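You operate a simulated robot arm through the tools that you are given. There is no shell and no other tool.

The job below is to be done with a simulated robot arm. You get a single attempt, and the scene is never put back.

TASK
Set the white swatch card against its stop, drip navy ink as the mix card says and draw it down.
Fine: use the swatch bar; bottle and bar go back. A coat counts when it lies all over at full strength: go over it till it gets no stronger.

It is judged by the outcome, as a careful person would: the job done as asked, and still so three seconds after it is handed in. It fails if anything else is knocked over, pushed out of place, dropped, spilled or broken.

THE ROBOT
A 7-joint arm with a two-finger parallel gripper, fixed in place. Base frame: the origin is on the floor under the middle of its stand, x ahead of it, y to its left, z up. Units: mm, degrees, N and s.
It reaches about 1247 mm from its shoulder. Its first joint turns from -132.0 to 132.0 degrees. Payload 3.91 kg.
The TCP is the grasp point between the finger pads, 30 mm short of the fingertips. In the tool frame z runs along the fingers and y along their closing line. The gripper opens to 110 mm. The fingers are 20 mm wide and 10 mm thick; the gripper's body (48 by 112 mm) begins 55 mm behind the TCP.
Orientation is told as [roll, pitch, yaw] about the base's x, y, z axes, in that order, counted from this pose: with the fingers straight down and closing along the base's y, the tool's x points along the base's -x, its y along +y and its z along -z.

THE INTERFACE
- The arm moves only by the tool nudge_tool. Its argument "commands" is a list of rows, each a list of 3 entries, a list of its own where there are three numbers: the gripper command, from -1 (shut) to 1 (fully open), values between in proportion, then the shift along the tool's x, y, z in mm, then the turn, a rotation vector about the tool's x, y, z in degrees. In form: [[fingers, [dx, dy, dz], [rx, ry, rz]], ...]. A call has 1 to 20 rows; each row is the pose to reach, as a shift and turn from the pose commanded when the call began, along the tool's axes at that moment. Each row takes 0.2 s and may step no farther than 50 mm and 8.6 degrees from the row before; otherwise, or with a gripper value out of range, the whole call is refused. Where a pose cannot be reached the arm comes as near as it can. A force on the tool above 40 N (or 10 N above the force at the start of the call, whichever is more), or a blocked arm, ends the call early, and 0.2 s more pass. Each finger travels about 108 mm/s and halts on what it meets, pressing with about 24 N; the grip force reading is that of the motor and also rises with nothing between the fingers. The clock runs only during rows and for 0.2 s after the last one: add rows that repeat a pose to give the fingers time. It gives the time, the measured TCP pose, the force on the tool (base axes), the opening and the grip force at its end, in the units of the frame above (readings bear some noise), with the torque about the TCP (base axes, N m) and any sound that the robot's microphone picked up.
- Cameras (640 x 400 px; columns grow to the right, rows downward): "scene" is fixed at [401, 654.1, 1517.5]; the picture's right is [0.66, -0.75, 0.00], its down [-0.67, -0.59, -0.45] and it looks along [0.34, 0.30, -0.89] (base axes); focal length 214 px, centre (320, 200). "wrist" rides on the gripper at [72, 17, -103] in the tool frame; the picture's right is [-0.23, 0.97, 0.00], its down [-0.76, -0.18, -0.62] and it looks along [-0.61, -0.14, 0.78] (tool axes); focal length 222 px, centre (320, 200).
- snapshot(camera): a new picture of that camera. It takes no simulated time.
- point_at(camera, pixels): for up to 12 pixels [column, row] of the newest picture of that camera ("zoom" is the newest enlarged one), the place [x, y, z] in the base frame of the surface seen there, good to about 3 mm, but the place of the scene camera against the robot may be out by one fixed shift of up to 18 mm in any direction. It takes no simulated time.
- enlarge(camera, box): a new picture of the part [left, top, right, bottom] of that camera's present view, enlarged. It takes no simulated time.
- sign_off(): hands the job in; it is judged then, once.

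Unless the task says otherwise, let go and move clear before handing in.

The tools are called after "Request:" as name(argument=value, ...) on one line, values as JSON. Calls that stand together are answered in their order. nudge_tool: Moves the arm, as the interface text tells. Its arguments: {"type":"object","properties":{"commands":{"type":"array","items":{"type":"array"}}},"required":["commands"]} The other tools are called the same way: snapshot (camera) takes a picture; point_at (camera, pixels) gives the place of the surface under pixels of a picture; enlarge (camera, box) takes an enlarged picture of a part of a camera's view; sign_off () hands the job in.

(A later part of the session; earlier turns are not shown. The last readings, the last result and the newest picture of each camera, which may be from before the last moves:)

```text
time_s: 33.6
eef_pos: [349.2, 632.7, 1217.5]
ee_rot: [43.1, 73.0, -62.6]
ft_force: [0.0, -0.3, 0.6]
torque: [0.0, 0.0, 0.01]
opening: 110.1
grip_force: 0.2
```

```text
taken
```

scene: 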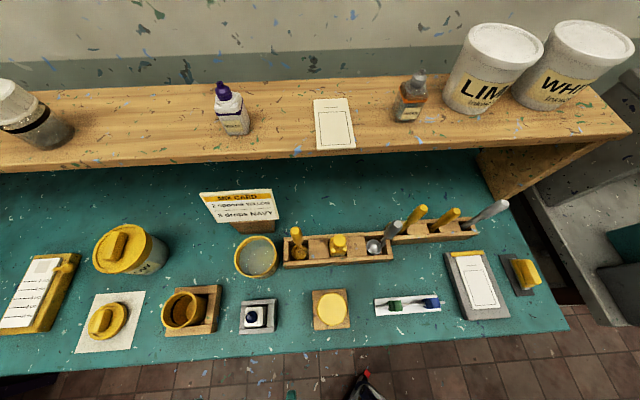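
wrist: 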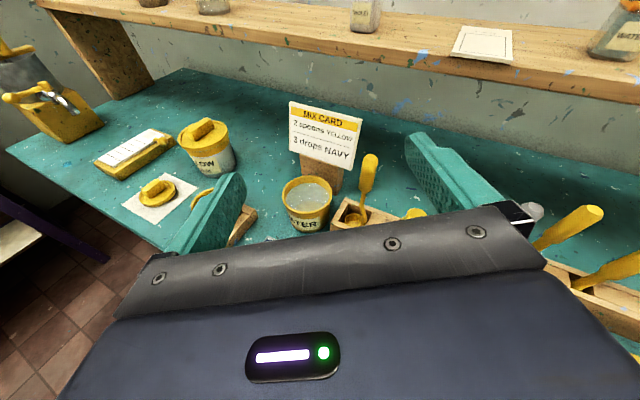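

The wrist can roll at least 176° this way (camera from below to above), which is what pouring needs. I'll unwind this roll to come back to the gripping orientation.

Request:
nudge_tool(commands=[[1, [0, 0, 0], [0, 0, 8.5]], [1, [0, 0, 0], [0, 0, 17]], [1, [0, 0, 0], [0, 0, 25.5]], [1, [0, 0, 0], [0, 0, 34]], [1, [0, 0, 0], [0, 0, 42.5]], [1, [0, 0, 0], [0, 0, 51]], [1, [0, 0, 0], [0, 0, 59.5]], [1, [0, 0, 0], [0, 0, 68]], [1, [0, 0, 0], [0, 0, 76.5]], [1, [0, 0, 0], [0, 0, 85]], [1, [0, 0, 0], [0, 0, 93.5]], [1, [0, 0, 0], [0, 0, 102]], [1, [0, 0, 0], [0, 0, 110.5]], [1, [0, 0, 0], [0, 0, 119]], [1, [0, 0, 0], [0, 0, 127.5]], [1, [0, 0, 0], [0, 0, 136]], [1, [0, 0, 0], [0, 0, 144.5]], [1, [0, 0, 0], [0, 0, 153]], [1, [0, 0, 0], [0, 0, 161.5]], [1, [0, 0, 0], [0, 0, 170]]])

Request:
nudge_tool(commands=[[1, [0, 0, 0], [0, 0, 6]], [1, [0, 0, 0], [0, 0, 6]]])

```text
time_s: 37.8
eef_pos: [349.5, 633.4, 1217.2]
ee_rot: [-59.1, -65.4, 134.6]
ft_force: [0.4, 0.1, -0.1]
torque: [0.0, -0.02, 0.03]
opening: 110.0
grip_force: 0.1
```

```text
time_s: 38.4
eef_pos: [347.6, 633.3, 1216.7]
ee_rot: [-50.8, -70.1, 125.7]
ft_force: [0.2, 0.4, -0.2]
torque: [0.01, 0.01, 0.02]
opening: 110.0
grip_force: 0.1
```

Orientation is back at the earlier reading. Now I'll turn the tool so the fingers point across the bench, tilted 15° down, closing along the bench's length.

Request:
nudge_tool(commands=[[1, [0, 0, 0], [5.4, 1.3, 4.4]], [1, [0, 0, 0], [10.8, 2.5, 8.8]], [1, [0, 0, 0], [16.1, 3.8, 13.3]], [1, [0, 0, 0], [21.5, 5.0, 17.7]], [1, [0, 0, 0], [26.9, 6.3, 22.1]], [1, [0, 0, 0], [26.9, 6.3, 22.1]], [1, [0, 0, 0], [26.9, 6.3, 22.1]]])

Request:
snapshot(camera="wrist")

```text
time_s: 40.0
eef_pos: [348.0, 633.5, 1217.4]
ee_rot: [0.3, -75.0, 44.6]
ft_force: [0.5, 0.6, -0.3]
torque: [-0.01, 0.01, 0.01]
opening: 110.1
grip_force: 0.0
```

```text
taken
```

wrist: 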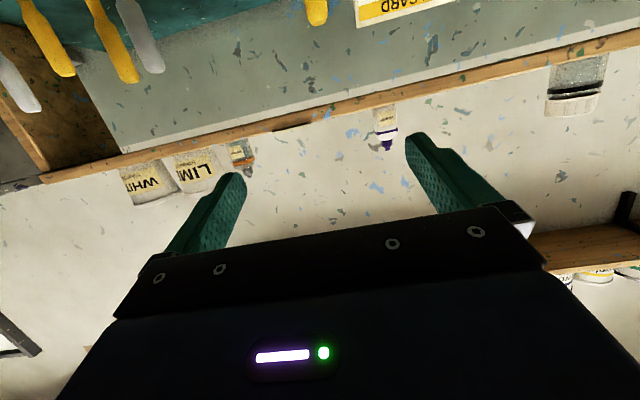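

The tool is now pointing across the bench, 15° down. I'll check the clearance to the neighbours (brown pot block and WHITE jar block) before approaching the bottle.

Request:
point_at(camera="scene", pixels=[[221, 290], [218, 318], [210, 334], [314, 292], [316, 328], [349, 326], [234, 345], [300, 340], [275, 325], [240, 305], [160, 372], [400, 347]])

Request:
nudge_tool(commands=[[1, [21, 22, 5], [0, 0, 0]], [0.8, [42, 44, 10], [0, 0, 0]], [0.6, [63, 66, 15], [0, 0, 0]], [0.4, [84, 88, 10], [0, 0, 0]], [0.27, [110, 110, 0], [0, 0, 0]], [0.27, [135, 128, -10], [0, 0, 0]], [0.27, [135, 128, -10], [0, 0, 0]]])

```text
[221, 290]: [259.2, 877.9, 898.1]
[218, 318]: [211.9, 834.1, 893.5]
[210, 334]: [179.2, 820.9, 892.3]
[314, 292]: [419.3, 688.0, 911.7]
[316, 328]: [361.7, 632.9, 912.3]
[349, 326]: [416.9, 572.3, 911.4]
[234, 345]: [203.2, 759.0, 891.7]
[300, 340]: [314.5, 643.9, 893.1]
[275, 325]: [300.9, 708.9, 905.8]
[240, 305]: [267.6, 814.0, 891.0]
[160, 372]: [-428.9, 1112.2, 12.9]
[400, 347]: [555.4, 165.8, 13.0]
```

```text
time_s: 41.6
eef_pos: [225.2, 691.7, 1090.3]
ee_rot: [0.2, -75.0, 44.8]
ft_force: [0.1, 0.0, 0.2]
torque: [0.0, -0.01, -0.02]
opening: 69.8
grip_force: 0.0
```

The gaps are ample (blocks end at u≈-437 and -192; the gripper will span about -386 to -274). I'll lower to grip height in front of the bench, in line with the bottle.

Request:
nudge_tool(commands=[[0.27, [40, 0, 6], [0, 0, 0]], [0.27, [80, 0, 12], [0, 0, 0]], [0.27, [120, 0, 17], [0, 0, 0]], [0.27, [150.5, 0, 21.7], [0, 0, 0]], [0.27, [150.5, 0, 21.7], [0, 0, 0]], [0.27, [150.5, 0, 21.7], [0, 0, 0]], [0.27, [150.5, 0, 21.7], [0, 0, 0]]])

Request:
snapshot(camera="wrist")

Request:
snapshot(camera="scene")

```text
time_s: 43.2
eef_pos: [213.6, 679.9, 938.6]
ee_rot: [0.2, -74.9, 44.7]
ft_force: [1.2, -0.6, -0.8]
torque: [0.0, 0.01, 0.0]
opening: 69.9
grip_force: 0.0
```

```text
taken
```

wrist: 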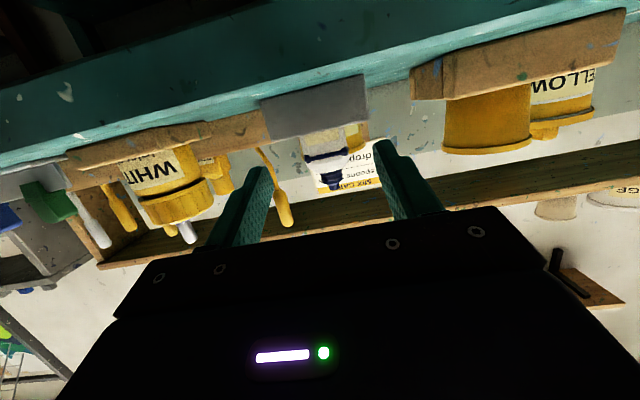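

```text
taken
```

scene: 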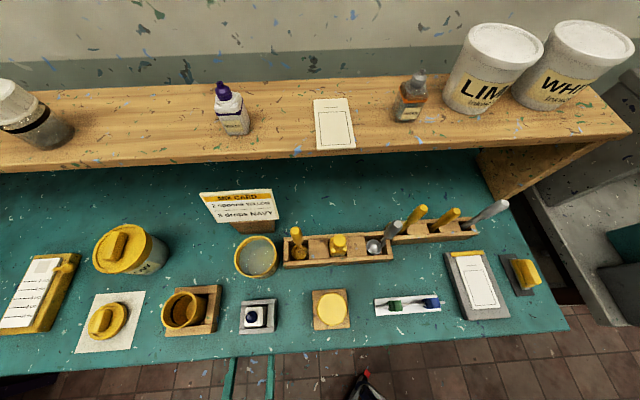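

The view (upside down) shows the bottle at (325,155) between the two fingers. I'll measure it from this near viewpoint.

Request:
enlarge(camera="wrist", box=[240, 65, 420, 215])

Request:
point_at(camera="zoom", pixels=[[255, 250], [300, 245], [345, 235], [260, 310], [355, 300], [275, 340], [300, 375], [325, 425], [345, 380], [330, 350], [180, 190], [430, 150]])

```text
2.67 times, centred on (330, 140) of wrist
```

zoom: 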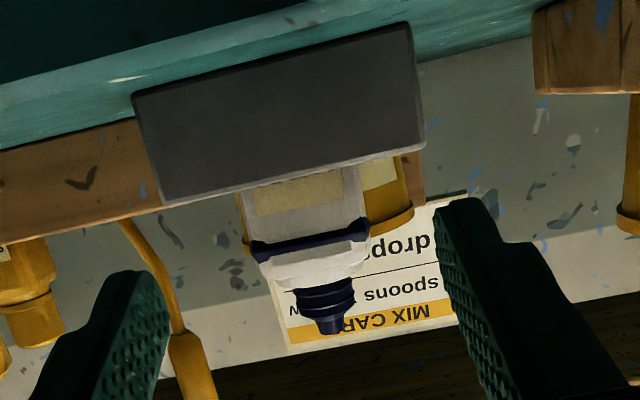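

```text
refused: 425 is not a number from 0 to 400
```

Request:
point_at(camera="zoom", pixels=[[252, 205], [300, 190], [362, 195], [255, 235], [368, 215], [258, 252], [366, 232], [278, 275], [360, 262], [315, 295], [328, 325], [270, 180]])

Request:
point_at(camera="zoom", pixels=[[150, 190], [400, 140], [140, 105], [405, 35], [300, 150], [300, 100]])

```text
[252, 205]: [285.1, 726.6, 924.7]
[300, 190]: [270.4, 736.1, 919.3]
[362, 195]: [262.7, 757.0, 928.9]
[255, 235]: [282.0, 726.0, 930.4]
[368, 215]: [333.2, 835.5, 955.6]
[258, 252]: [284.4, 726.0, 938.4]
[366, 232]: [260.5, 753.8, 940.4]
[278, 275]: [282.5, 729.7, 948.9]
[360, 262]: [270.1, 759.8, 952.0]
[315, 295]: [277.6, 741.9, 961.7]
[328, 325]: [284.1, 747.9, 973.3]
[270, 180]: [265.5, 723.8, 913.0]
```

```text
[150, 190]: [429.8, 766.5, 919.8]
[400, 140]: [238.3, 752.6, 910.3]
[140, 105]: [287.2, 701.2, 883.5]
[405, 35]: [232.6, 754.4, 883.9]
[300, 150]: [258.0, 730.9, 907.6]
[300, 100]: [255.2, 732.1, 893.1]
```

The bottle body spans about u -350 to -311, straight from the wall top (915) to about z 942, its centre near -331. I'll slide straight forward so the pads sit around the body, fingers still open.

Request:
nudge_tool(commands=[[0.27, [-5, 0.3, 20], [0, 0, 0]], [0.27, [-10, 0.6, 40], [0, 0, 0]], [0.27, [-15, 0.8, 60], [0, 0, 0]], [0.27, [-19, 1, 76], [0, 0, 0]], [0.27, [-22.9, 1, 91.2], [0, 0, 0]], [0.27, [-22.9, 1, 91.2], [0, 0, 0]], [0.27, [-22.9, 1, 91.2], [0, 0, 0]]])

Request:
snapshot(camera="wrist")

Request:
enlarge(camera="scene", box=[210, 270, 310, 370])

```text
time_s: 44.8
eef_pos: [280.4, 747.8, 936.2]
ee_rot: [0.1, -75.0, 44.7]
ft_force: [0.7, 0.1, -0.1]
torque: [-0.01, 0.01, -0.02]
opening: 69.9
grip_force: 0.0
```

```text
taken
```

wrist: 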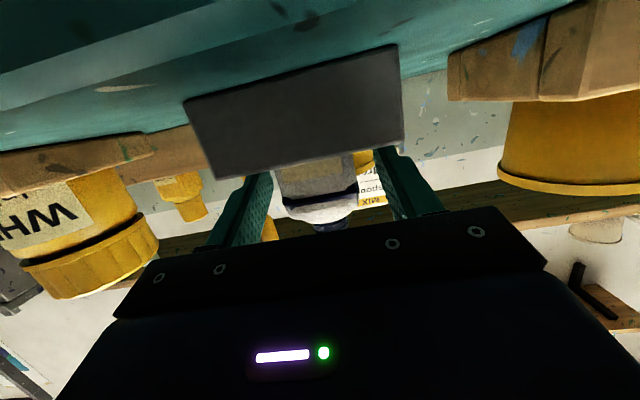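

```text
4.00 times, centred on (260, 320) of scene
```

zoom: 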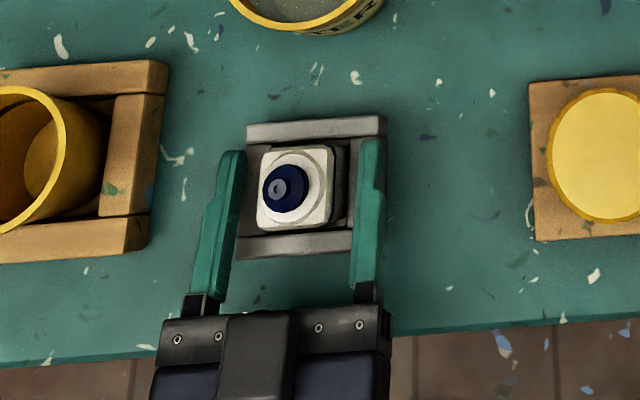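

The fingers straddle the bottle body squarely. I'll close gently in steps.

Request:
nudge_tool(commands=[[0.0, [0, 0, 0], [0, 0, 0]], [-0.15, [0, 0, 0], [0, 0, 0]], [-0.22, [0, 0, 0], [0, 0, 0]], [-0.26, [0, 0, 0], [0, 0, 0]], [-0.28, [0, 0, 0], [0, 0, 0]], [-0.28, [0, 0, 0], [0, 0, 0]]])

```text
time_s: 46.2
eef_pos: [280.9, 747.6, 935.3]
ee_rot: [0.2, -75.0, 44.8]
ft_force: [0.6, -0.5, 1.0]
torque: [-0.03, -0.03, 0.0]
opening: 41.1
grip_force: 23.8
```

The bottle is gripped at 41 mm. I'll lift it straight up out of the holder and check.

Request:
nudge_tool(commands=[[-0.28, [-9.7, 0, -2.6], [0, 0, 0]], [-0.28, [-19.3, 0, -5.2], [0, 0, 0]], [-0.28, [-29, 0, -7.8], [0, 0, 0]], [-0.28, [-43.5, 0, -11.7], [0, 0, 0]], [-0.28, [-58, 0, -15.5], [0, 0, 0]], [-0.28, [-77, 0, -20.7], [0, 0, 0]], [-0.28, [-77, 0, -20.7], [0, 0, 0]]])

Request:
snapshot(camera="wrist")

Request:
snapshot(camera="scene")

```text
time_s: 47.8
eef_pos: [280.9, 747.0, 1016.7]
ee_rot: [0.2, -75.0, 44.8]
ft_force: [-0.7, 1.1, 0.1]
torque: [-0.01, -0.01, -0.02]
opening: 41.0
grip_force: 24.1
```

```text
taken
```

wrist: 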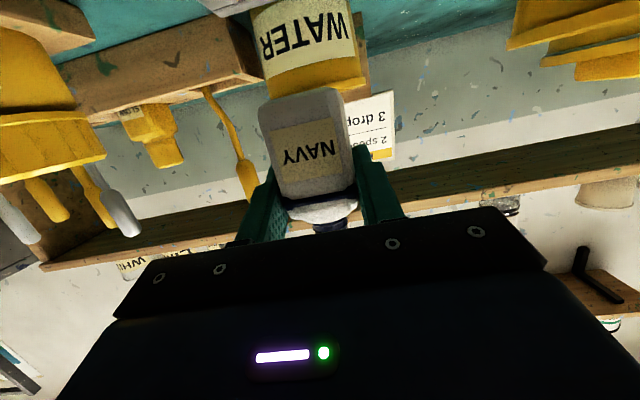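

```text
taken
```

scene: 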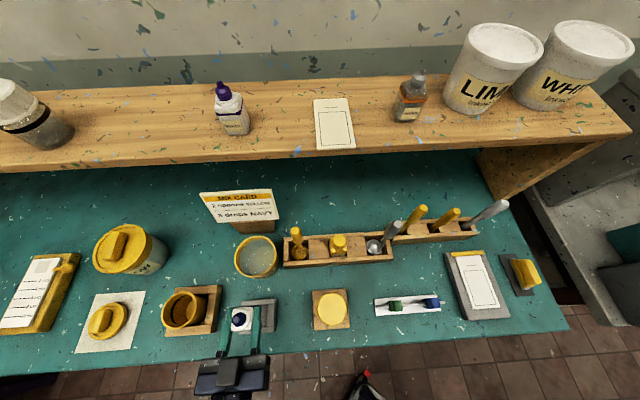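

The bottle is clear of the holder and still labelled NAVY toward me. Before carrying it to the card, I'll check how tall and near the tool tray's handles are behind the stop.

Request:
point_at(camera="scene", pixels=[[506, 203], [485, 215], [472, 224], [458, 211], [445, 222], [425, 208], [476, 236], [440, 240], [394, 222], [378, 246], [400, 240], [468, 236]])

Request:
enlarge(camera="scene", box=[370, 190, 530, 290])

```text
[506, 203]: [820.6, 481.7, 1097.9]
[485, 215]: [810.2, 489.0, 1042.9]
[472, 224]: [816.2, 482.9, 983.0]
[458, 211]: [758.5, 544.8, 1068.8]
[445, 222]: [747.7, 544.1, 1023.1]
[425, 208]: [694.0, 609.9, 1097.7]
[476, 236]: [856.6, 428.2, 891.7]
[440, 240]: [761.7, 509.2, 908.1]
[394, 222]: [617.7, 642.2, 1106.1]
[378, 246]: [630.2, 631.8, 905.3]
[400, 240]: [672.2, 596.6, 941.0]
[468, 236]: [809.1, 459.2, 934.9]
```

```text
4.00 times, centred on (450, 240) of scene
```

zoom: 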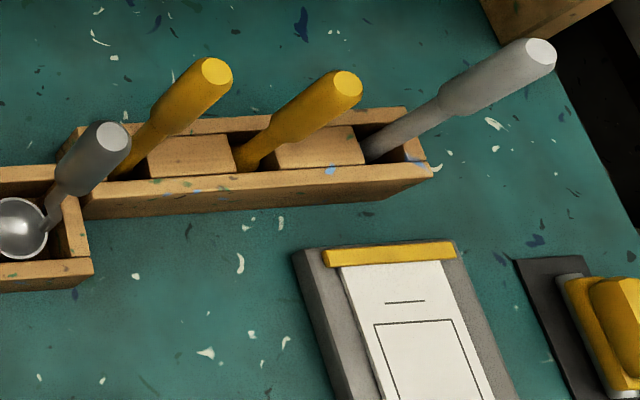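

The nearest tall handle stands at about v 916, right behind the stop, so the bottle must stay short of that when tipped. I'll lift a little more and carry the bottle upright along the bench to the card, well below that line.

Request:
nudge_tool(commands=[[-0.28, [-28, 0, -7.5], [0, 0, 0]], [-0.28, [-56, -15, -15], [0, 0, 0]], [-0.28, [-56, -55, -15], [0, 0, 0]], [-0.28, [-56, -95, -15], [0, 0, 0]], [-0.28, [-56, -135, -15], [0, 0, 0]], [-0.28, [-56, -175, -15], [0, 0, 0]], [-0.28, [-56, -215, -15], [0, 0, 0]], [-0.28, [-56, -255, -15], [0, 0, 0]], [-0.28, [-56, -295, -15], [0, 0, 0]], [-0.28, [-56, -335, -15], [0, 0, 0]], [-0.28, [-56, -375, -15], [0, 0, 0]], [-0.28, [-56, -415, -15], [0, 0, 0]], [-0.28, [-56, -455, -15], [0, 0, 0]], [-0.28, [-56, -495, -15], [0, 0, 0]], [-0.28, [-56, -530, -15], [0, 0, 0]], [-0.28, [-56, -560, -15], [0, 0, 0]], [-0.28, [-56, -570, -15], [0, 0, 0]], [-0.28, [-56, -570, -15], [0, 0, 0]]])

Request:
snapshot(camera="wrist")

Request:
snapshot(camera="scene")

```text
time_s: 51.6
eef_pos: [681.3, 344.4, 1075.6]
ee_rot: [0.3, -74.9, 44.8]
ft_force: [0.4, 0.4, -0.1]
torque: [0.04, 0.01, 0.0]
opening: 40.8
grip_force: 24.4
```

```text
taken
```

wrist: 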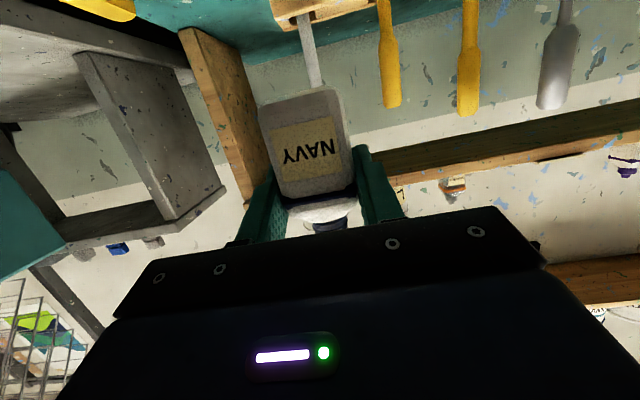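

```text
taken
```

scene: 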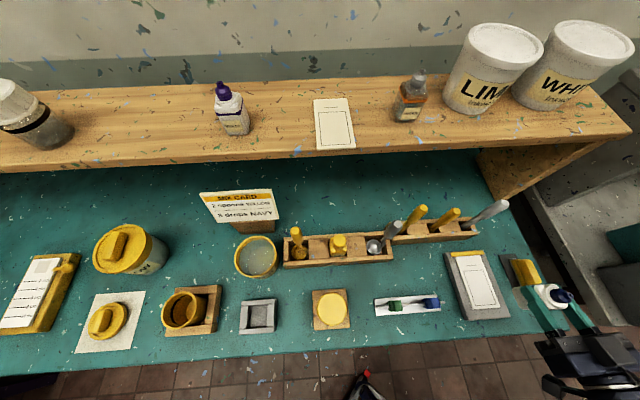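

The bottle is over the board area at u≈239. I'll level the tool to horizontal and move forward so the TCP stands just beyond the drip line, bottle still upright-ish, high above the card.

Request:
nudge_tool(commands=[[-0.28, [5, 0, 20], [0, -5, 0]], [-0.28, [14, 0, 48], [0, -10, 0]], [-0.28, [26, 0, 78], [0, -15, 0]], [-0.28, [36, 0, 100], [0, -15, 0]], [-0.28, [41.7, 0, 114.7], [0, -15, 0]], [-0.28, [41.7, 0, 114.7], [0, -15, 0]], [-0.28, [41.7, 0, 114.7], [0, -15, 0]]])

Request:
snapshot(camera="wrist")

Request:
snapshot(camera="scene")

```text
time_s: 53.2
eef_pos: [780.8, 389.0, 1054.7]
ee_rot: [3.3, -86.8, 44.7]
ft_force: [-0.6, -0.6, 0.1]
torque: [0.01, 0.0, 0.0]
opening: 41.1
grip_force: 24.0
out of reach, approached as far as the arm can: row 2, 3, 4, 5, 6, 7
```

```text
taken
```

wrist: 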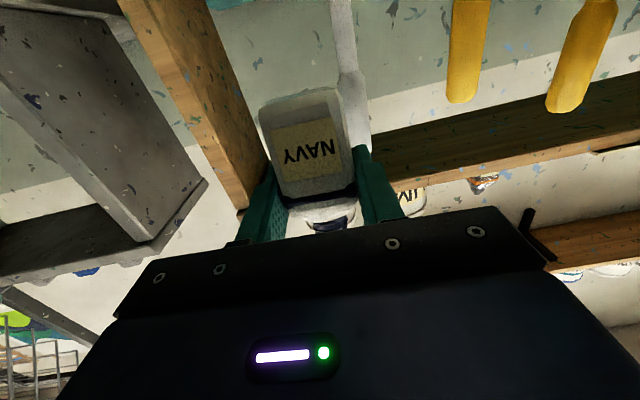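

```text
taken
```

scene: 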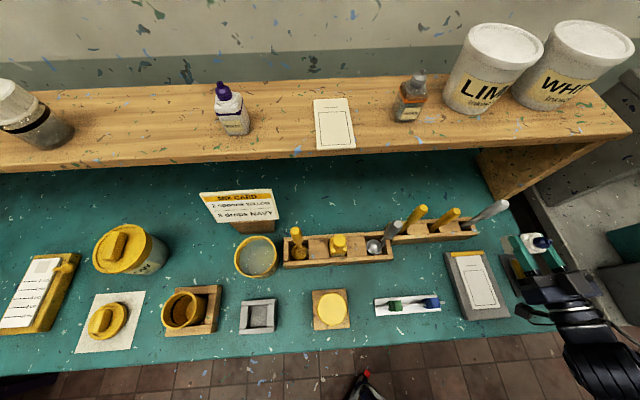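

The arm couldn't fully level the tool with the camera below here; it stopped at u≈277, v≈827, z≈1055 with the bottle upright and clear. Rolling toward camera-up leads away from that limit, so I'll begin the roll (bottle still above horizontal) and watch whether it's reachable.

Request:
nudge_tool(commands=[[-0.28, [0, 0, 0], [0, 0, -8]], [-0.28, [0, 0, 0], [0, 0, -16]], [-0.28, [0, 0, 0], [0, 0, -24]], [-0.28, [0, 0, 0], [0, 0, -32]], [-0.28, [0, 0, 0], [0, 0, -40]], [-0.28, [0, 0, 0], [0, 0, -48]], [-0.28, [0, 0, 0], [0, 0, -48]]])

Request:
snapshot(camera="scene")

```text
time_s: 54.8
eef_pos: [780.8, 388.4, 1052.4]
ee_rot: [-85.7, -42.0, 135.1]
ft_force: [0.4, 0.5, -0.1]
torque: [0.0, 0.04, 0.01]
opening: 41.1
grip_force: 23.3
```

```text
taken
```

scene: 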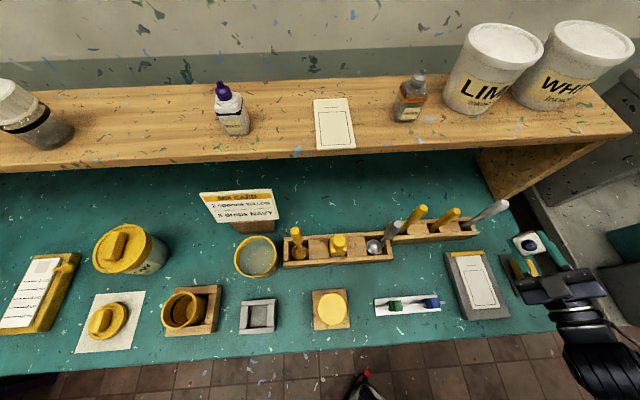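

The roll to 48° is reachable; the nozzle is near u≈247, v≈820, above the drip line, still pointing up. I'll lower to pouring height while rolling on to 80°.

Request:
nudge_tool(commands=[[-0.28, [8.5, 8, 0.6], [0, 0, -8]], [-0.28, [17, 16, 1.3], [0, 0, -16]], [-0.28, [25.5, 24, 2], [0, 0, -24]], [-0.28, [34, 32.5, 2.6], [0, 0, -32]], [-0.28, [34, 32.5, 2.6], [0, 0, -32]], [-0.28, [34, 32.5, 2.6], [0, 0, -32]]])

Request:
snapshot(camera="scene")

Request:
enlarge(camera="scene", box=[430, 200, 590, 330])

```text
time_s: 56.2
eef_pos: [791.8, 376.9, 1019.5]
ee_rot: [-85.8, -10.1, 138.1]
ft_force: [0.0, -0.3, -1.0]
torque: [0.01, 0.0, 0.06]
opening: 41.0
grip_force: 23.4
out of reach, approached as far as the arm can: row 2, 3, 4, 5, 6
```

```text
taken
```

scene: 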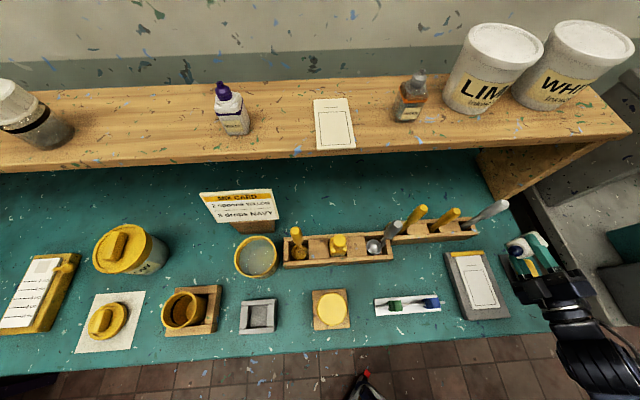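

```text
3.08 times, centred on (510, 265) of scene
```

zoom: 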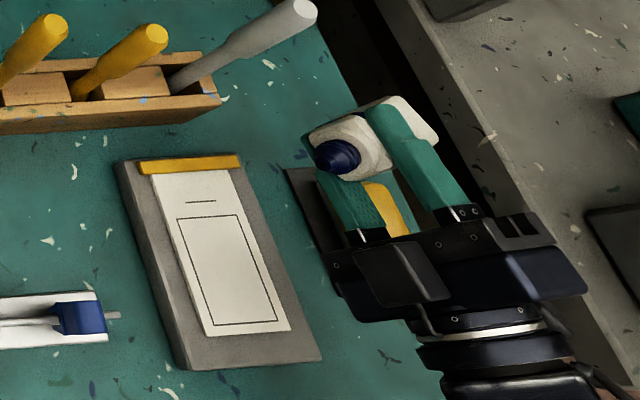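

Lower down the arm again hits a limit with the tool pointing left of the arm's own direction (TCP ended at u≈293, z≈1019; bottle near horizontal, nozzle still above the card, nothing dripped). I'll yaw the tool 24° clockwise so it lines up with the arm, keeping the nozzle over the drip line.

Request:
nudge_tool(commands=[[-0.28, [-4.5, 0.3, -5], [1.4, 7.9, 0.6]], [-0.28, [-9, 0.7, -10.5], [2.8, 15.7, 1.1]], [-0.28, [-13.6, 1, -15.6], [4.2, 23.6, 1.7]], [-0.28, [-13.6, 1, -15.6], [4.2, 23.6, 1.7]], [-0.28, [-13.6, 1, -15.6], [4.2, 23.6, 1.7]]])

Request:
enlarge(camera="scene", box=[430, 200, 590, 330])

```text
time_s: 57.4
eef_pos: [808.2, 324.5, 1079.9]
ee_rot: [-81.9, -10.6, 124.8]
ft_force: [-0.6, 0.0, -1.2]
torque: [-0.01, 0.02, -0.02]
opening: 41.1
grip_force: 24.4
out of reach, approached as far as the arm can: row 1, 2, 3, 4, 5
```

```text
3.08 times, centred on (510, 265) of scene
```

zoom: 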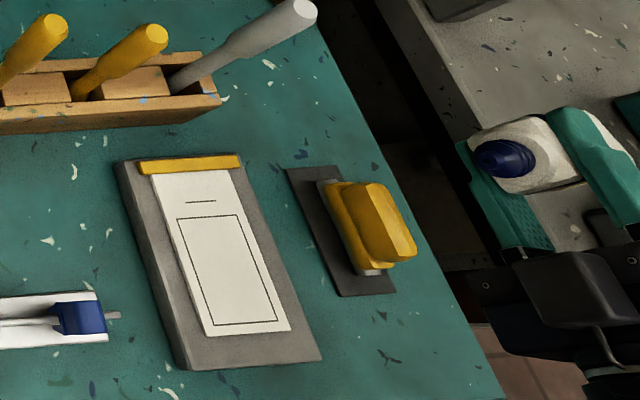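

That made it worse: the TCP drifted to (808,325,1080), and the nozzle is off the card, though the bottle is still above horizontal and nothing has dripped. The arm seems unable to bend the wrist to a level tool so low and close, so I'll instead pitch the tool about 30° down, pointing along +x, with the nozzle brought back over the drip line.

Request:
nudge_tool(commands=[[-0.28, [-8.9, 12.2, -1.6], [-3, 6, 0.3]], [-0.28, [-17.8, 24.4, -3.2], [-6, 12.1, 0.5]], [-0.28, [-26.8, 36.6, -4.8], [-9, 18.1, 0.8]], [-0.28, [-35.7, 48.7, -6.4], [-12, 24.2, 1.1]], [-0.28, [-44.6, 60.9, -8], [-15, 30.2, 1.3]], [-0.28, [-53.5, 73.1, -9.6], [-17.9, 36.3, 1.6]], [-0.28, [-53.5, 73.1, -9.6], [-17.9, 36.3, 1.6]], [-0.28, [-53.5, 73.1, -9.6], [-17.9, 36.3, 1.6]]])

Request:
snapshot(camera="wrist")

Request:
snapshot(camera="scene")

Request:
enlarge(camera="scene", box=[430, 200, 590, 330])

```text
time_s: 59.2
eef_pos: [755.8, 369.4, 1018.0]
ee_rot: [-60.1, 0.0, 89.8]
ft_force: [-0.4, 0.0, -0.9]
torque: [-0.02, 0.0, 0.04]
opening: 41.0
grip_force: 23.9
```

```text
taken
```

wrist: 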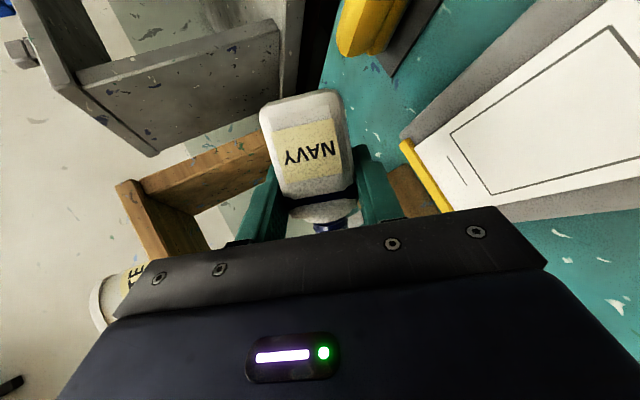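

```text
taken
```

scene: 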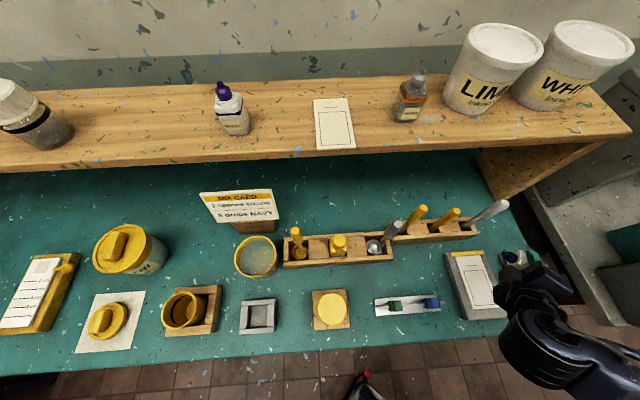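

```text
3.08 times, centred on (510, 265) of scene
```

zoom: 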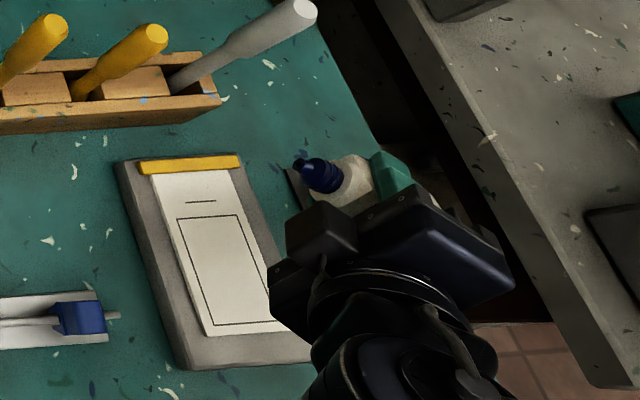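

Now the pose was fully reached: the bottle lies near horizontal with the nozzle by my reckoning above the drip line. I'll confirm the nozzle tip's place from the scene zoom at (300,165).

Request:
point_at(camera="zoom", pixels=[[298, 165], [303, 162], [300, 172], [322, 172], [185, 201], [216, 201], [200, 201]])

```text
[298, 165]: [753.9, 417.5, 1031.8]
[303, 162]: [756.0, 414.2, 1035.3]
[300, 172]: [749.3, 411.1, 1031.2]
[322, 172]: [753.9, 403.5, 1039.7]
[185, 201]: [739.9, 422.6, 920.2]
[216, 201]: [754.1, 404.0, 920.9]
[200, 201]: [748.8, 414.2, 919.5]
```

The nozzle is about 4 mm from the dash's centre in x, over the card. I'll roll on to about 122° (bottle tilt ~108°) while lowering the nozzle to ~70 mm above the card, keeping it over the line, then check for any drop.

Request:
nudge_tool(commands=[[-0.28, [-0.4, 5, 5.5], [0, 0, -8]], [-0.28, [-1.6, 10, 11], [0, 0, -16]], [-0.28, [-3.6, 15.3, 16.4], [0, 0, -24]], [-0.28, [-6.3, 20.8, 21.8], [0, 0, -32]]])

Request:
snapshot(camera="wrist")

Request:
enlarge(camera="scene", box=[430, 200, 590, 330])

```text
time_s: 60.2
eef_pos: [765.6, 374.1, 990.4]
ee_rot: [-55.9, 27.4, 107.3]
ft_force: [0.2, -0.3, -1.3]
torque: [-0.01, 0.01, -0.02]
opening: 41.0
grip_force: 24.1
```

```text
taken
```

wrist: 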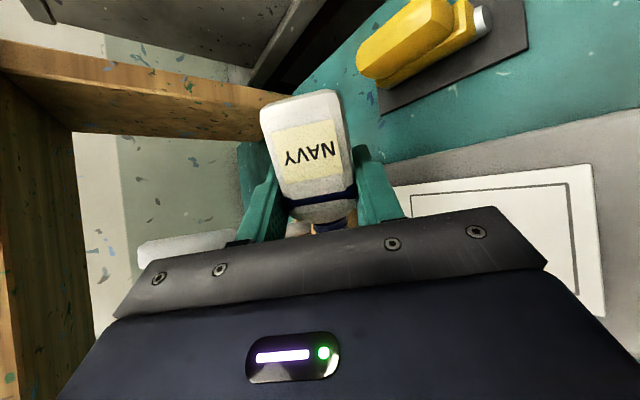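

```text
3.08 times, centred on (510, 265) of scene
```

zoom: 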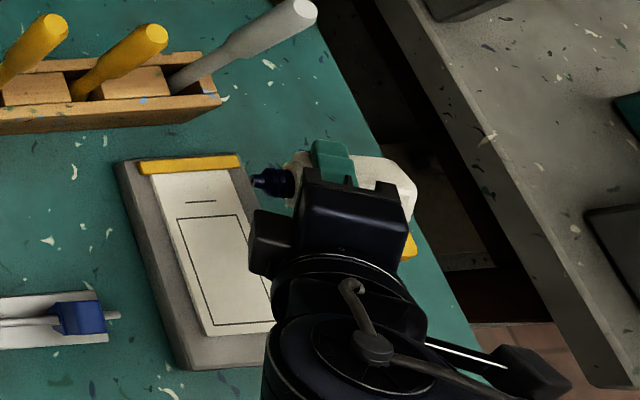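

Tilt is now about 108° and there's no drop on the card yet (zoom (200,200) is clean). I'll check the nozzle tip's place before going further.

Request:
point_at(camera="zoom", pixels=[[254, 180], [257, 178], [262, 184], [200, 201]])

```text
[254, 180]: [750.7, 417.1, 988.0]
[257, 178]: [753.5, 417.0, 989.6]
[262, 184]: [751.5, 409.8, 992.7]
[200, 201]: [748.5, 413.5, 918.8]
```

The nozzle is within about 4 mm of the dash, 68 mm above the card. I'll roll on in short calls, watching for drops.

Request:
nudge_tool(commands=[[-0.28, [-1.7, -1.8, 1.5], [0, 0, -8]], [-0.28, [-4.2, -3.5, 3], [0, 0, -16]]])

Request:
enlarge(camera="scene", box=[440, 225, 540, 305])

```text
time_s: 60.8
eef_pos: [768.5, 380.3, 990.8]
ee_rot: [-49.3, 40.0, 119.0]
ft_force: [1.2, 0.2, 0.3]
torque: [0.0, -0.01, 0.05]
opening: 41.0
grip_force: 24.4
```

```text
5.00 times, centred on (490, 265) of scene
```

zoom: 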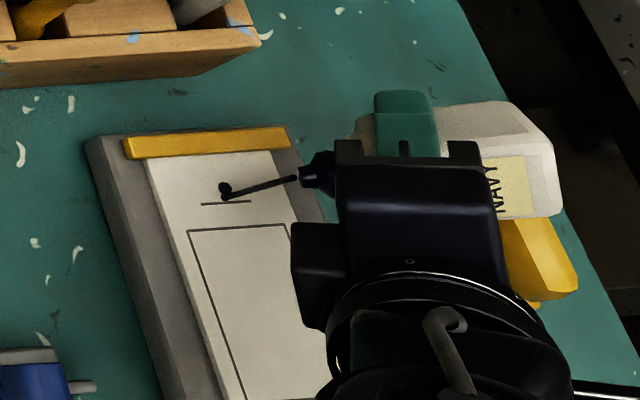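

Ink has started: there's a blob at (224,190) on the card and a streak down from the nozzle at (297,180). I'll roll back a step at once so it doesn't run on, and count what landed.

Request:
nudge_tool(commands=[[-0.28, [-0.4, 5.8, 0], [0, 0, 8.5]]])

Request:
enlarge(camera="scene", box=[440, 225, 540, 305])

Request:
enlarge(camera="scene", box=[465, 245, 505, 275])

```text
time_s: 61.2
eef_pos: [766.4, 378.5, 986.1]
ee_rot: [-53.3, 33.5, 112.4]
ft_force: [-0.2, -0.6, -1.2]
torque: [-0.02, 0.01, 0.05]
opening: 41.0
grip_force: 24.3
```

```text
5.00 times, centred on (490, 265) of scene
```

zoom: 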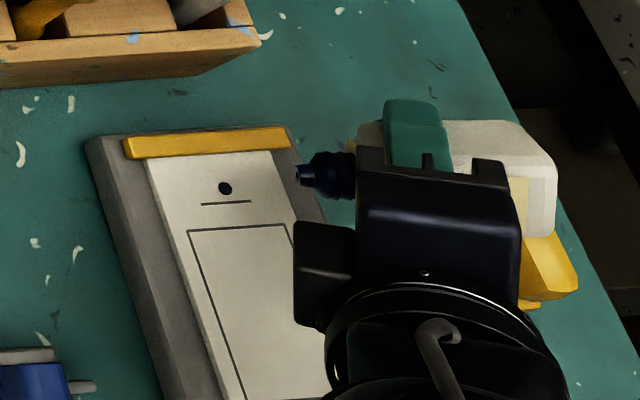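

```text
13.33 times, centred on (485, 260) of scene
```

zoom: 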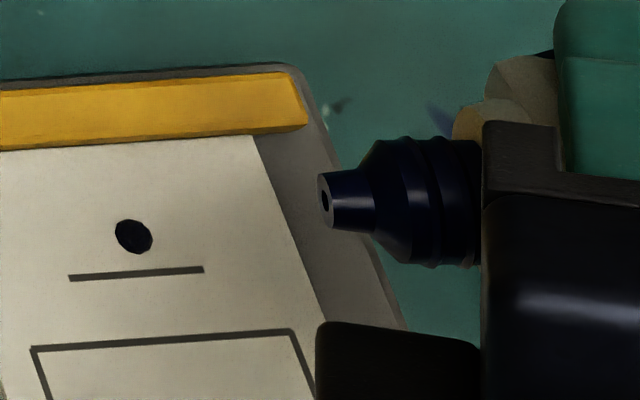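

One round blob about 8 mm wide lies just above the dash (zoom (134,237)), and nothing is falling now. I'll measure the blob and roll back a bit further to be safe while I work out the count.

Request:
point_at(camera="zoom", pixels=[[134, 237], [116, 237], [152, 237], [134, 219], [134, 255], [135, 274], [70, 279], [203, 269]])

Request:
nudge_tool(commands=[[-0.28, [-0.4, 5.8, 0], [0, 0, 8]]])

Request:
enlarge(camera="scene", box=[465, 245, 505, 275])

Request:
snapshot(camera="wrist")

```text
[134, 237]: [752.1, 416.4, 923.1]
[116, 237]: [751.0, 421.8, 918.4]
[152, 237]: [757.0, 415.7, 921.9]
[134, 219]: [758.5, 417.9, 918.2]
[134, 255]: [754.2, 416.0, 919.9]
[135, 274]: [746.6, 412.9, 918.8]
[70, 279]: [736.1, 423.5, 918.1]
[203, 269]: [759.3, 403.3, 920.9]
```

```text
time_s: 61.6
eef_pos: [762.4, 373.8, 982.7]
ee_rot: [-56.0, 26.9, 106.9]
ft_force: [0.5, 0.0, -0.6]
torque: [0.0, 0.02, -0.02]
opening: 41.0
grip_force: 24.5
```

```text
13.33 times, centred on (485, 260) of scene
```

zoom: 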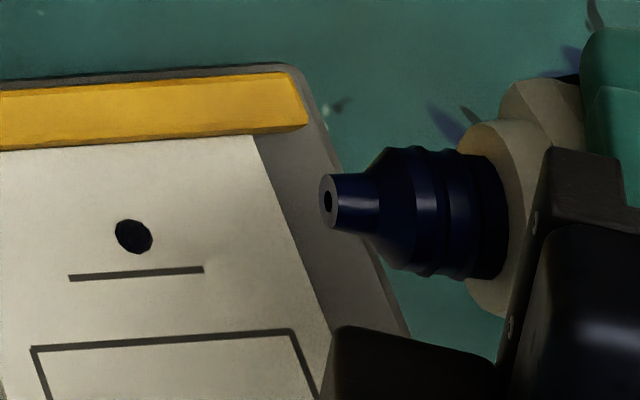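

```text
taken
```

wrist: 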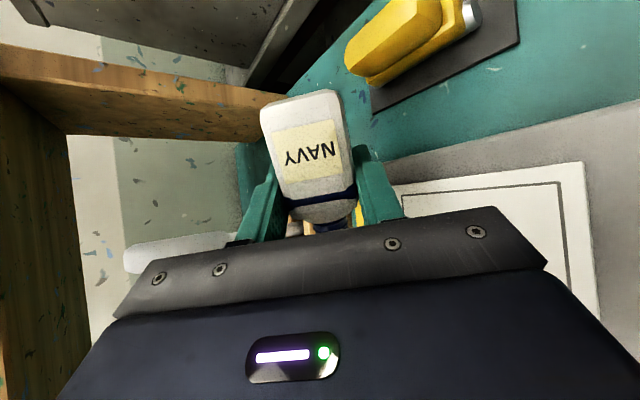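

The single blob hasn't changed after rolling back to ~108°. To be able to count the next drops separately, I'll shift the nozzle about 12 mm along the dash, then tilt again in small calls.

Request:
nudge_tool(commands=[[-0.28, [9.5, 0.8, 7.4], [0, 0, 0]], [-0.28, [9.5, 0.8, 7.4], [0, 0, 0]]])

Request:
nudge_tool(commands=[[-0.28, [-0.4, -5.8, 0], [0, 0, -8]]])

Request:
enlarge(camera="scene", box=[465, 245, 505, 275])

```text
time_s: 62.2
eef_pos: [772.2, 365.5, 982.6]
ee_rot: [-56.0, 26.8, 107.1]
ft_force: [0.4, 0.1, -1.1]
torque: [-0.01, 0.0, 0.01]
opening: 40.9
grip_force: 24.6
```

```text
time_s: 62.6
eef_pos: [776.2, 368.4, 985.8]
ee_rot: [-53.3, 33.4, 112.4]
ft_force: [-0.5, 0.4, -0.6]
torque: [0.02, 0.01, 0.01]
opening: 41.1
grip_force: 24.1
```

```text
13.33 times, centred on (485, 260) of scene
```

zoom: 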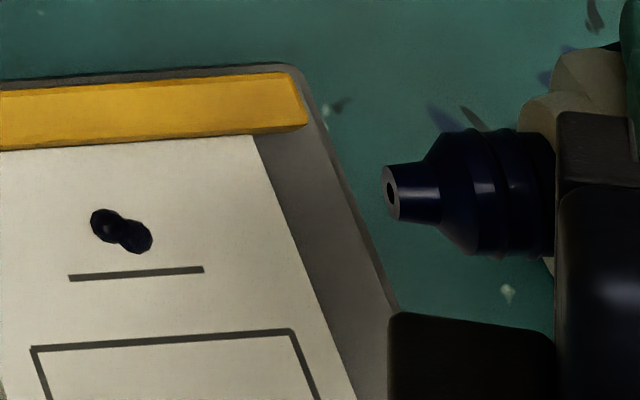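

There are now two joined blobs at zoom (108,226) and (137,237), so two drops have landed and nothing is falling. I'll roll back below the drip angle first, check, then tip once more for the third.

Request:
nudge_tool(commands=[[-0.28, [-0.4, 5.8, 0], [0, 0, 8]]])

Request:
enlarge(camera="scene", box=[465, 245, 505, 275])

Request:
point_at(camera="zoom", pixels=[[107, 225], [137, 237], [95, 225], [150, 240], [136, 274]])

```text
time_s: 63.0
eef_pos: [771.3, 365.7, 980.6]
ee_rot: [-55.9, 26.9, 107.0]
ft_force: [-0.5, -0.6, -0.8]
torque: [0.0, 0.02, -0.02]
opening: 41.4
grip_force: 24.0
```

```text
13.33 times, centred on (485, 260) of scene
```

zoom: 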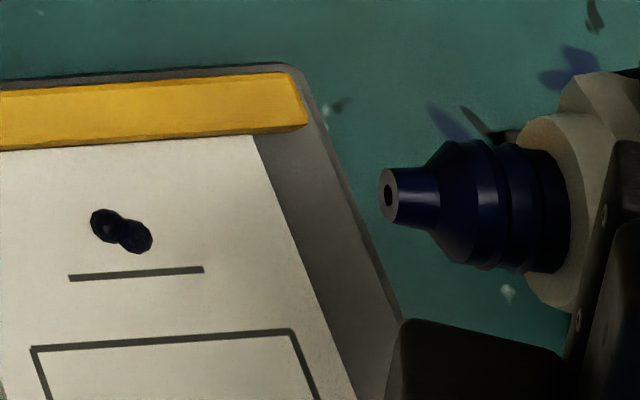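

```text
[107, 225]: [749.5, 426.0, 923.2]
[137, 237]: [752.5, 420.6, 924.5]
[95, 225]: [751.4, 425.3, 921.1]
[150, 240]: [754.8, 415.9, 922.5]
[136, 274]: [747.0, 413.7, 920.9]
```

Request:
enlarge(camera="scene", box=[464, 255, 480, 268])

```text
16.00 times, centred on (472, 262) of scene
```

zoom: 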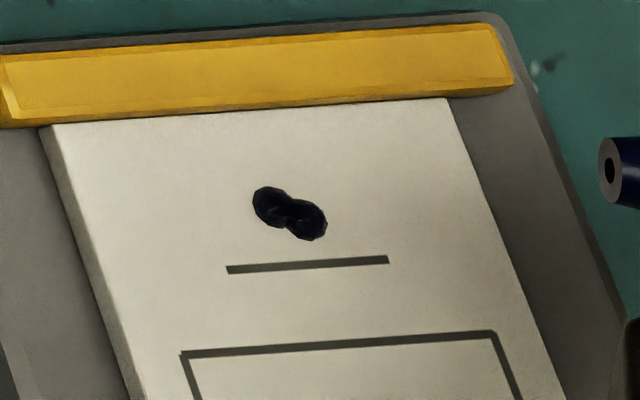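

Two equal blobs are confirmed. I'll tip once more by the same 8° for the third drop and look right away.

Request:
nudge_tool(commands=[[-0.28, [-0.4, -5.8, 0], [0, 0, -8]]])

Request:
enlarge(camera="scene", box=[465, 245, 505, 275])

```text
time_s: 63.4
eef_pos: [775.2, 369.4, 985.9]
ee_rot: [-53.3, 33.4, 112.2]
ft_force: [0.0, -0.1, -0.9]
torque: [0.0, 0.03, 0.03]
opening: 40.6
grip_force: 24.0
```

```text
13.33 times, centred on (485, 260) of scene
```

zoom: 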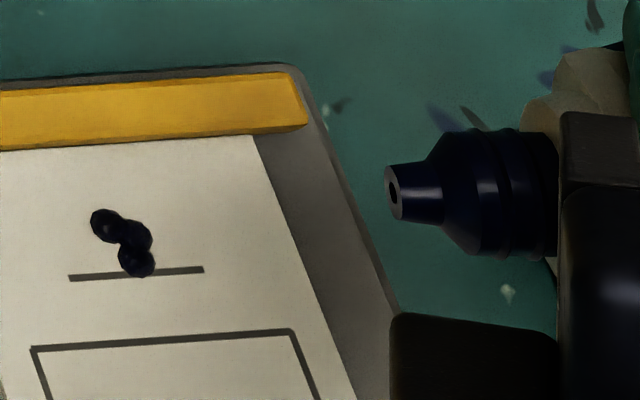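

The third drop has landed at zoom (137,260), so three equal drops are on the card. I'll roll the bottle back up right away while raising it.

Request:
nudge_tool(commands=[[-0.28, [2, 3, -2], [0, 0, 8.5]], [-0.28, [7, 1, -8], [0, 0, 17]], [-0.28, [12, -1, -14], [0, 0, 25.5]], [-0.28, [15.7, -3.5, -20], [0, 0, 34]], [-0.28, [17.8, -6, -25], [0, 0, 40]]])

Request:
enlarge(camera="scene", box=[440, 225, 540, 305])

Request:
enlarge(camera="scene", box=[464, 255, 480, 268])

```text
time_s: 64.6
eef_pos: [759.7, 358.8, 1014.7]
ee_rot: [-60.1, -0.6, 89.7]
ft_force: [0.9, -0.1, -1.3]
torque: [0.0, 0.05, -0.01]
opening: 40.9
grip_force: 24.0
```

```text
5.00 times, centred on (490, 265) of scene
```

zoom: 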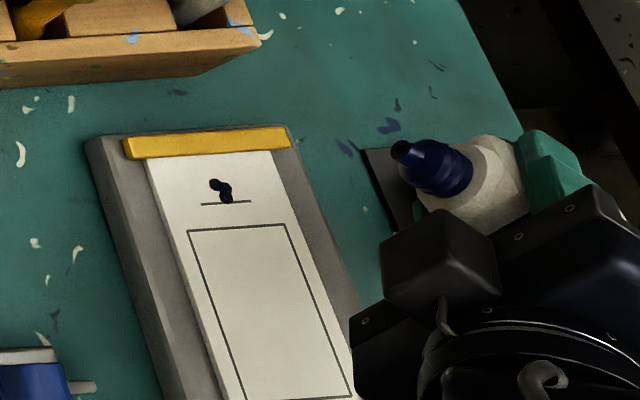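

```text
16.00 times, centred on (472, 262) of scene
```

zoom: 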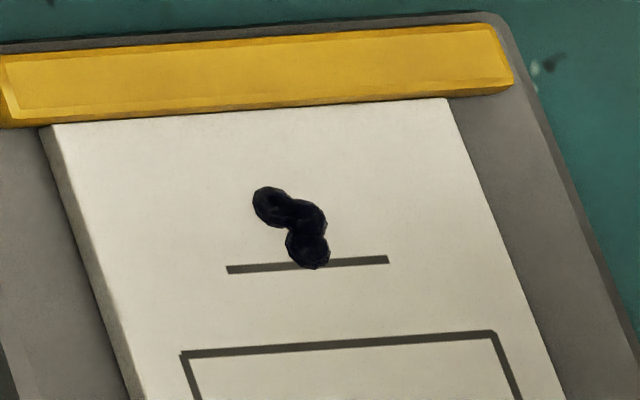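

Three drops lie together at the dash and nothing else is marked. Now I'll carry the bottle back, turning it upright on the way toward the middle of the bench at height.

Request:
nudge_tool(commands=[[-0.28, [-16.2, 4.2, -21], [-1.9, -3.8, 6.2]], [-0.28, [-32.4, 8.4, -41.9], [-3.7, -7.6, 12.4]], [-0.28, [-48.6, 12.6, -62.9], [-5.6, -11.5, 18.6]], [-0.28, [-64.8, 16.8, -83.8], [-7.5, -15.3, 24.8]], [-0.28, [-81, 21, -104.8], [-9.4, -19.1, 31]], [-0.28, [-97.2, 25.2, -125.7], [-11.2, -22.9, 37.1]], [-0.28, [-113.4, 29.4, -146.7], [-13.1, -26.7, 43.3]], [-0.28, [-129.6, 33.6, -167.6], [-15, -30.5, 49.5]], [-0.28, [-145.8, 37.8, -188.6], [-16.9, -34.4, 55.7]], [-0.28, [-162, 42, -209.5], [-18.7, -38.2, 61.9]], [-0.28, [-178.2, 46.2, -230.5], [-20.6, -42, 68.1]], [-0.28, [-178.2, 46.2, -230.5], [-20.6, -42, 68.1]]])

Request:
snapshot(camera="scene")

Request:
snapshot(camera="wrist")

```text
time_s: 67.2
eef_pos: [536.6, 538.0, 1089.6]
ee_rot: [1.4, -75.5, 43.5]
ft_force: [-0.5, 0.1, -1.4]
torque: [0.0, 0.05, -0.01]
opening: 41.0
grip_force: 24.0
```

```text
taken
```

scene: 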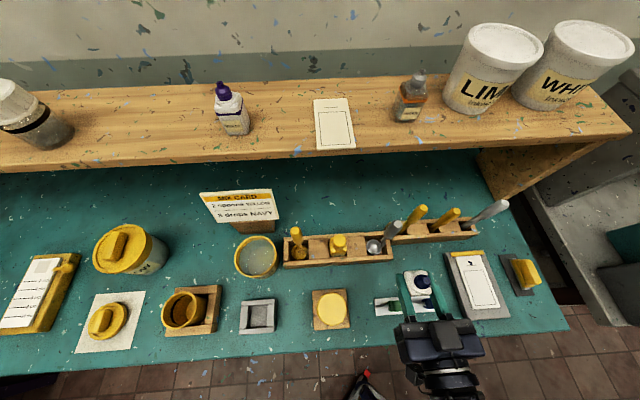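

```text
taken
```

wrist: 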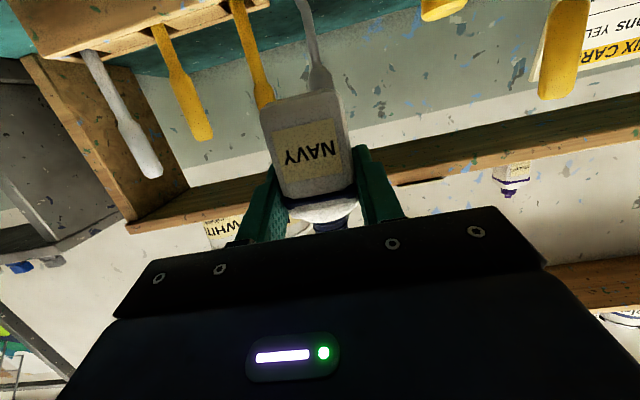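

The bottle is upright again and has not slipped in the grip. I'll carry it back over its holder, correcting a half-degree of angle.

Request:
nudge_tool(commands=[[-0.28, [0, 36.6, -5], [0, 0.1, 0]], [-0.28, [0, 73, -10], [0, 0.2, -0.1]], [-0.28, [0, 110, -15], [0, 0.3, -0.2]], [-0.28, [0, 146, -20], [0, 0.5, -0.3]], [-0.28, [0, 183, -25], [0, 0.5, -0.3]], [-0.28, [10, 219, -28], [0, 0.5, -0.3]], [-0.28, [20, 256, -30], [0, 0.5, -0.3]], [-0.28, [34, 292, -26], [0, 0.5, -0.3]], [-0.28, [47.2, 320, -21.5], [0, 0.5, -0.3]], [-0.28, [47.2, 329, -21.5], [0, 0.5, -0.3]], [-0.28, [47.2, 329, -21.5], [0, 0.5, -0.3]], [-0.28, [47.2, 329, -21.5], [0, 0.5, -0.3]]])

Request:
snapshot(camera="wrist")

Request:
enlarge(camera="scene", box=[210, 270, 310, 370])

```text
time_s: 69.8
eef_pos: [284.3, 750.1, 1050.5]
ee_rot: [0.0, -75.0, 44.9]
ft_force: [-0.2, 0.0, -1.0]
torque: [0.02, 0.01, 0.0]
opening: 41.1
grip_force: 23.8
```

```text
taken
```

wrist: 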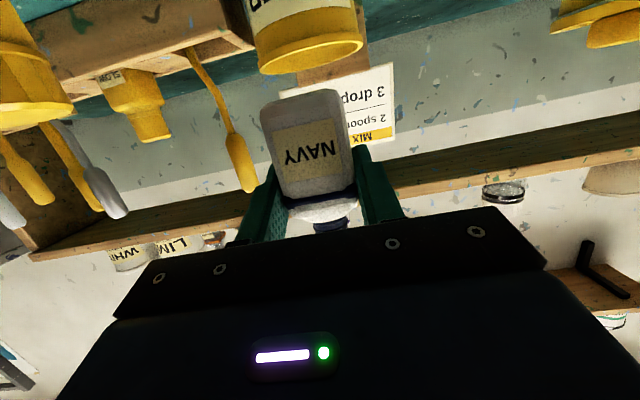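

```text
4.00 times, centred on (260, 320) of scene
```

zoom: 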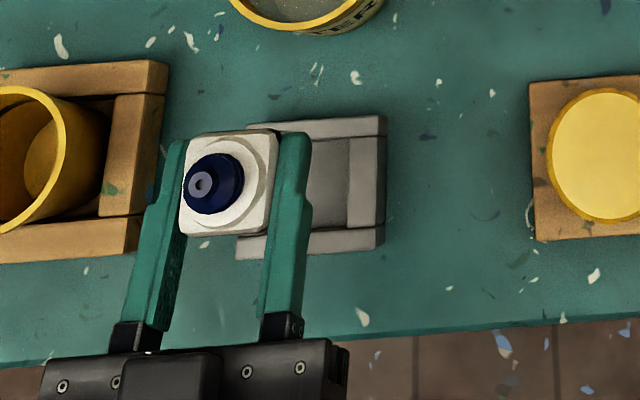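

Orientation matches the grasp pose; the TCP is about 4 mm too far forward of the grasp spot. I'll correct this at height and re-read before lowering.

Request:
nudge_tool(commands=[[-0.28, [1.1, 0.6, -4.1], [0, 0, 0]], [-0.28, [1.1, 0.6, -4.1], [0, 0, 0]], [-0.28, [1.1, 0.6, -4.1], [0, 0, 0]]])

Request:
nudge_tool(commands=[[-0.28, [0, 0, 0], [0, 0, 0]]])

Request:
nudge_tool(commands=[[-0.28, [0, 0, 0], [0, 0, 0]]])

```text
time_s: 70.6
eef_pos: [280.7, 745.6, 1049.8]
ee_rot: [-0.1, -74.8, 44.8]
ft_force: [1.6, 0.4, -1.0]
torque: [0.0, 0.02, -0.03]
opening: 41.1
grip_force: 24.5
```

```text
time_s: 71.0
eef_pos: [280.4, 745.7, 1050.5]
ee_rot: [0.0, -74.9, 44.8]
ft_force: [0.8, 0.8, -0.6]
torque: [-0.01, 0.02, 0.01]
opening: 40.8
grip_force: 24.2
```

```text
time_s: 71.4
eef_pos: [280.0, 746.6, 1050.5]
ee_rot: [-0.1, -74.9, 44.9]
ft_force: [0.4, -0.2, -0.9]
torque: [0.0, 0.01, 0.0]
opening: 41.0
grip_force: 24.0
```

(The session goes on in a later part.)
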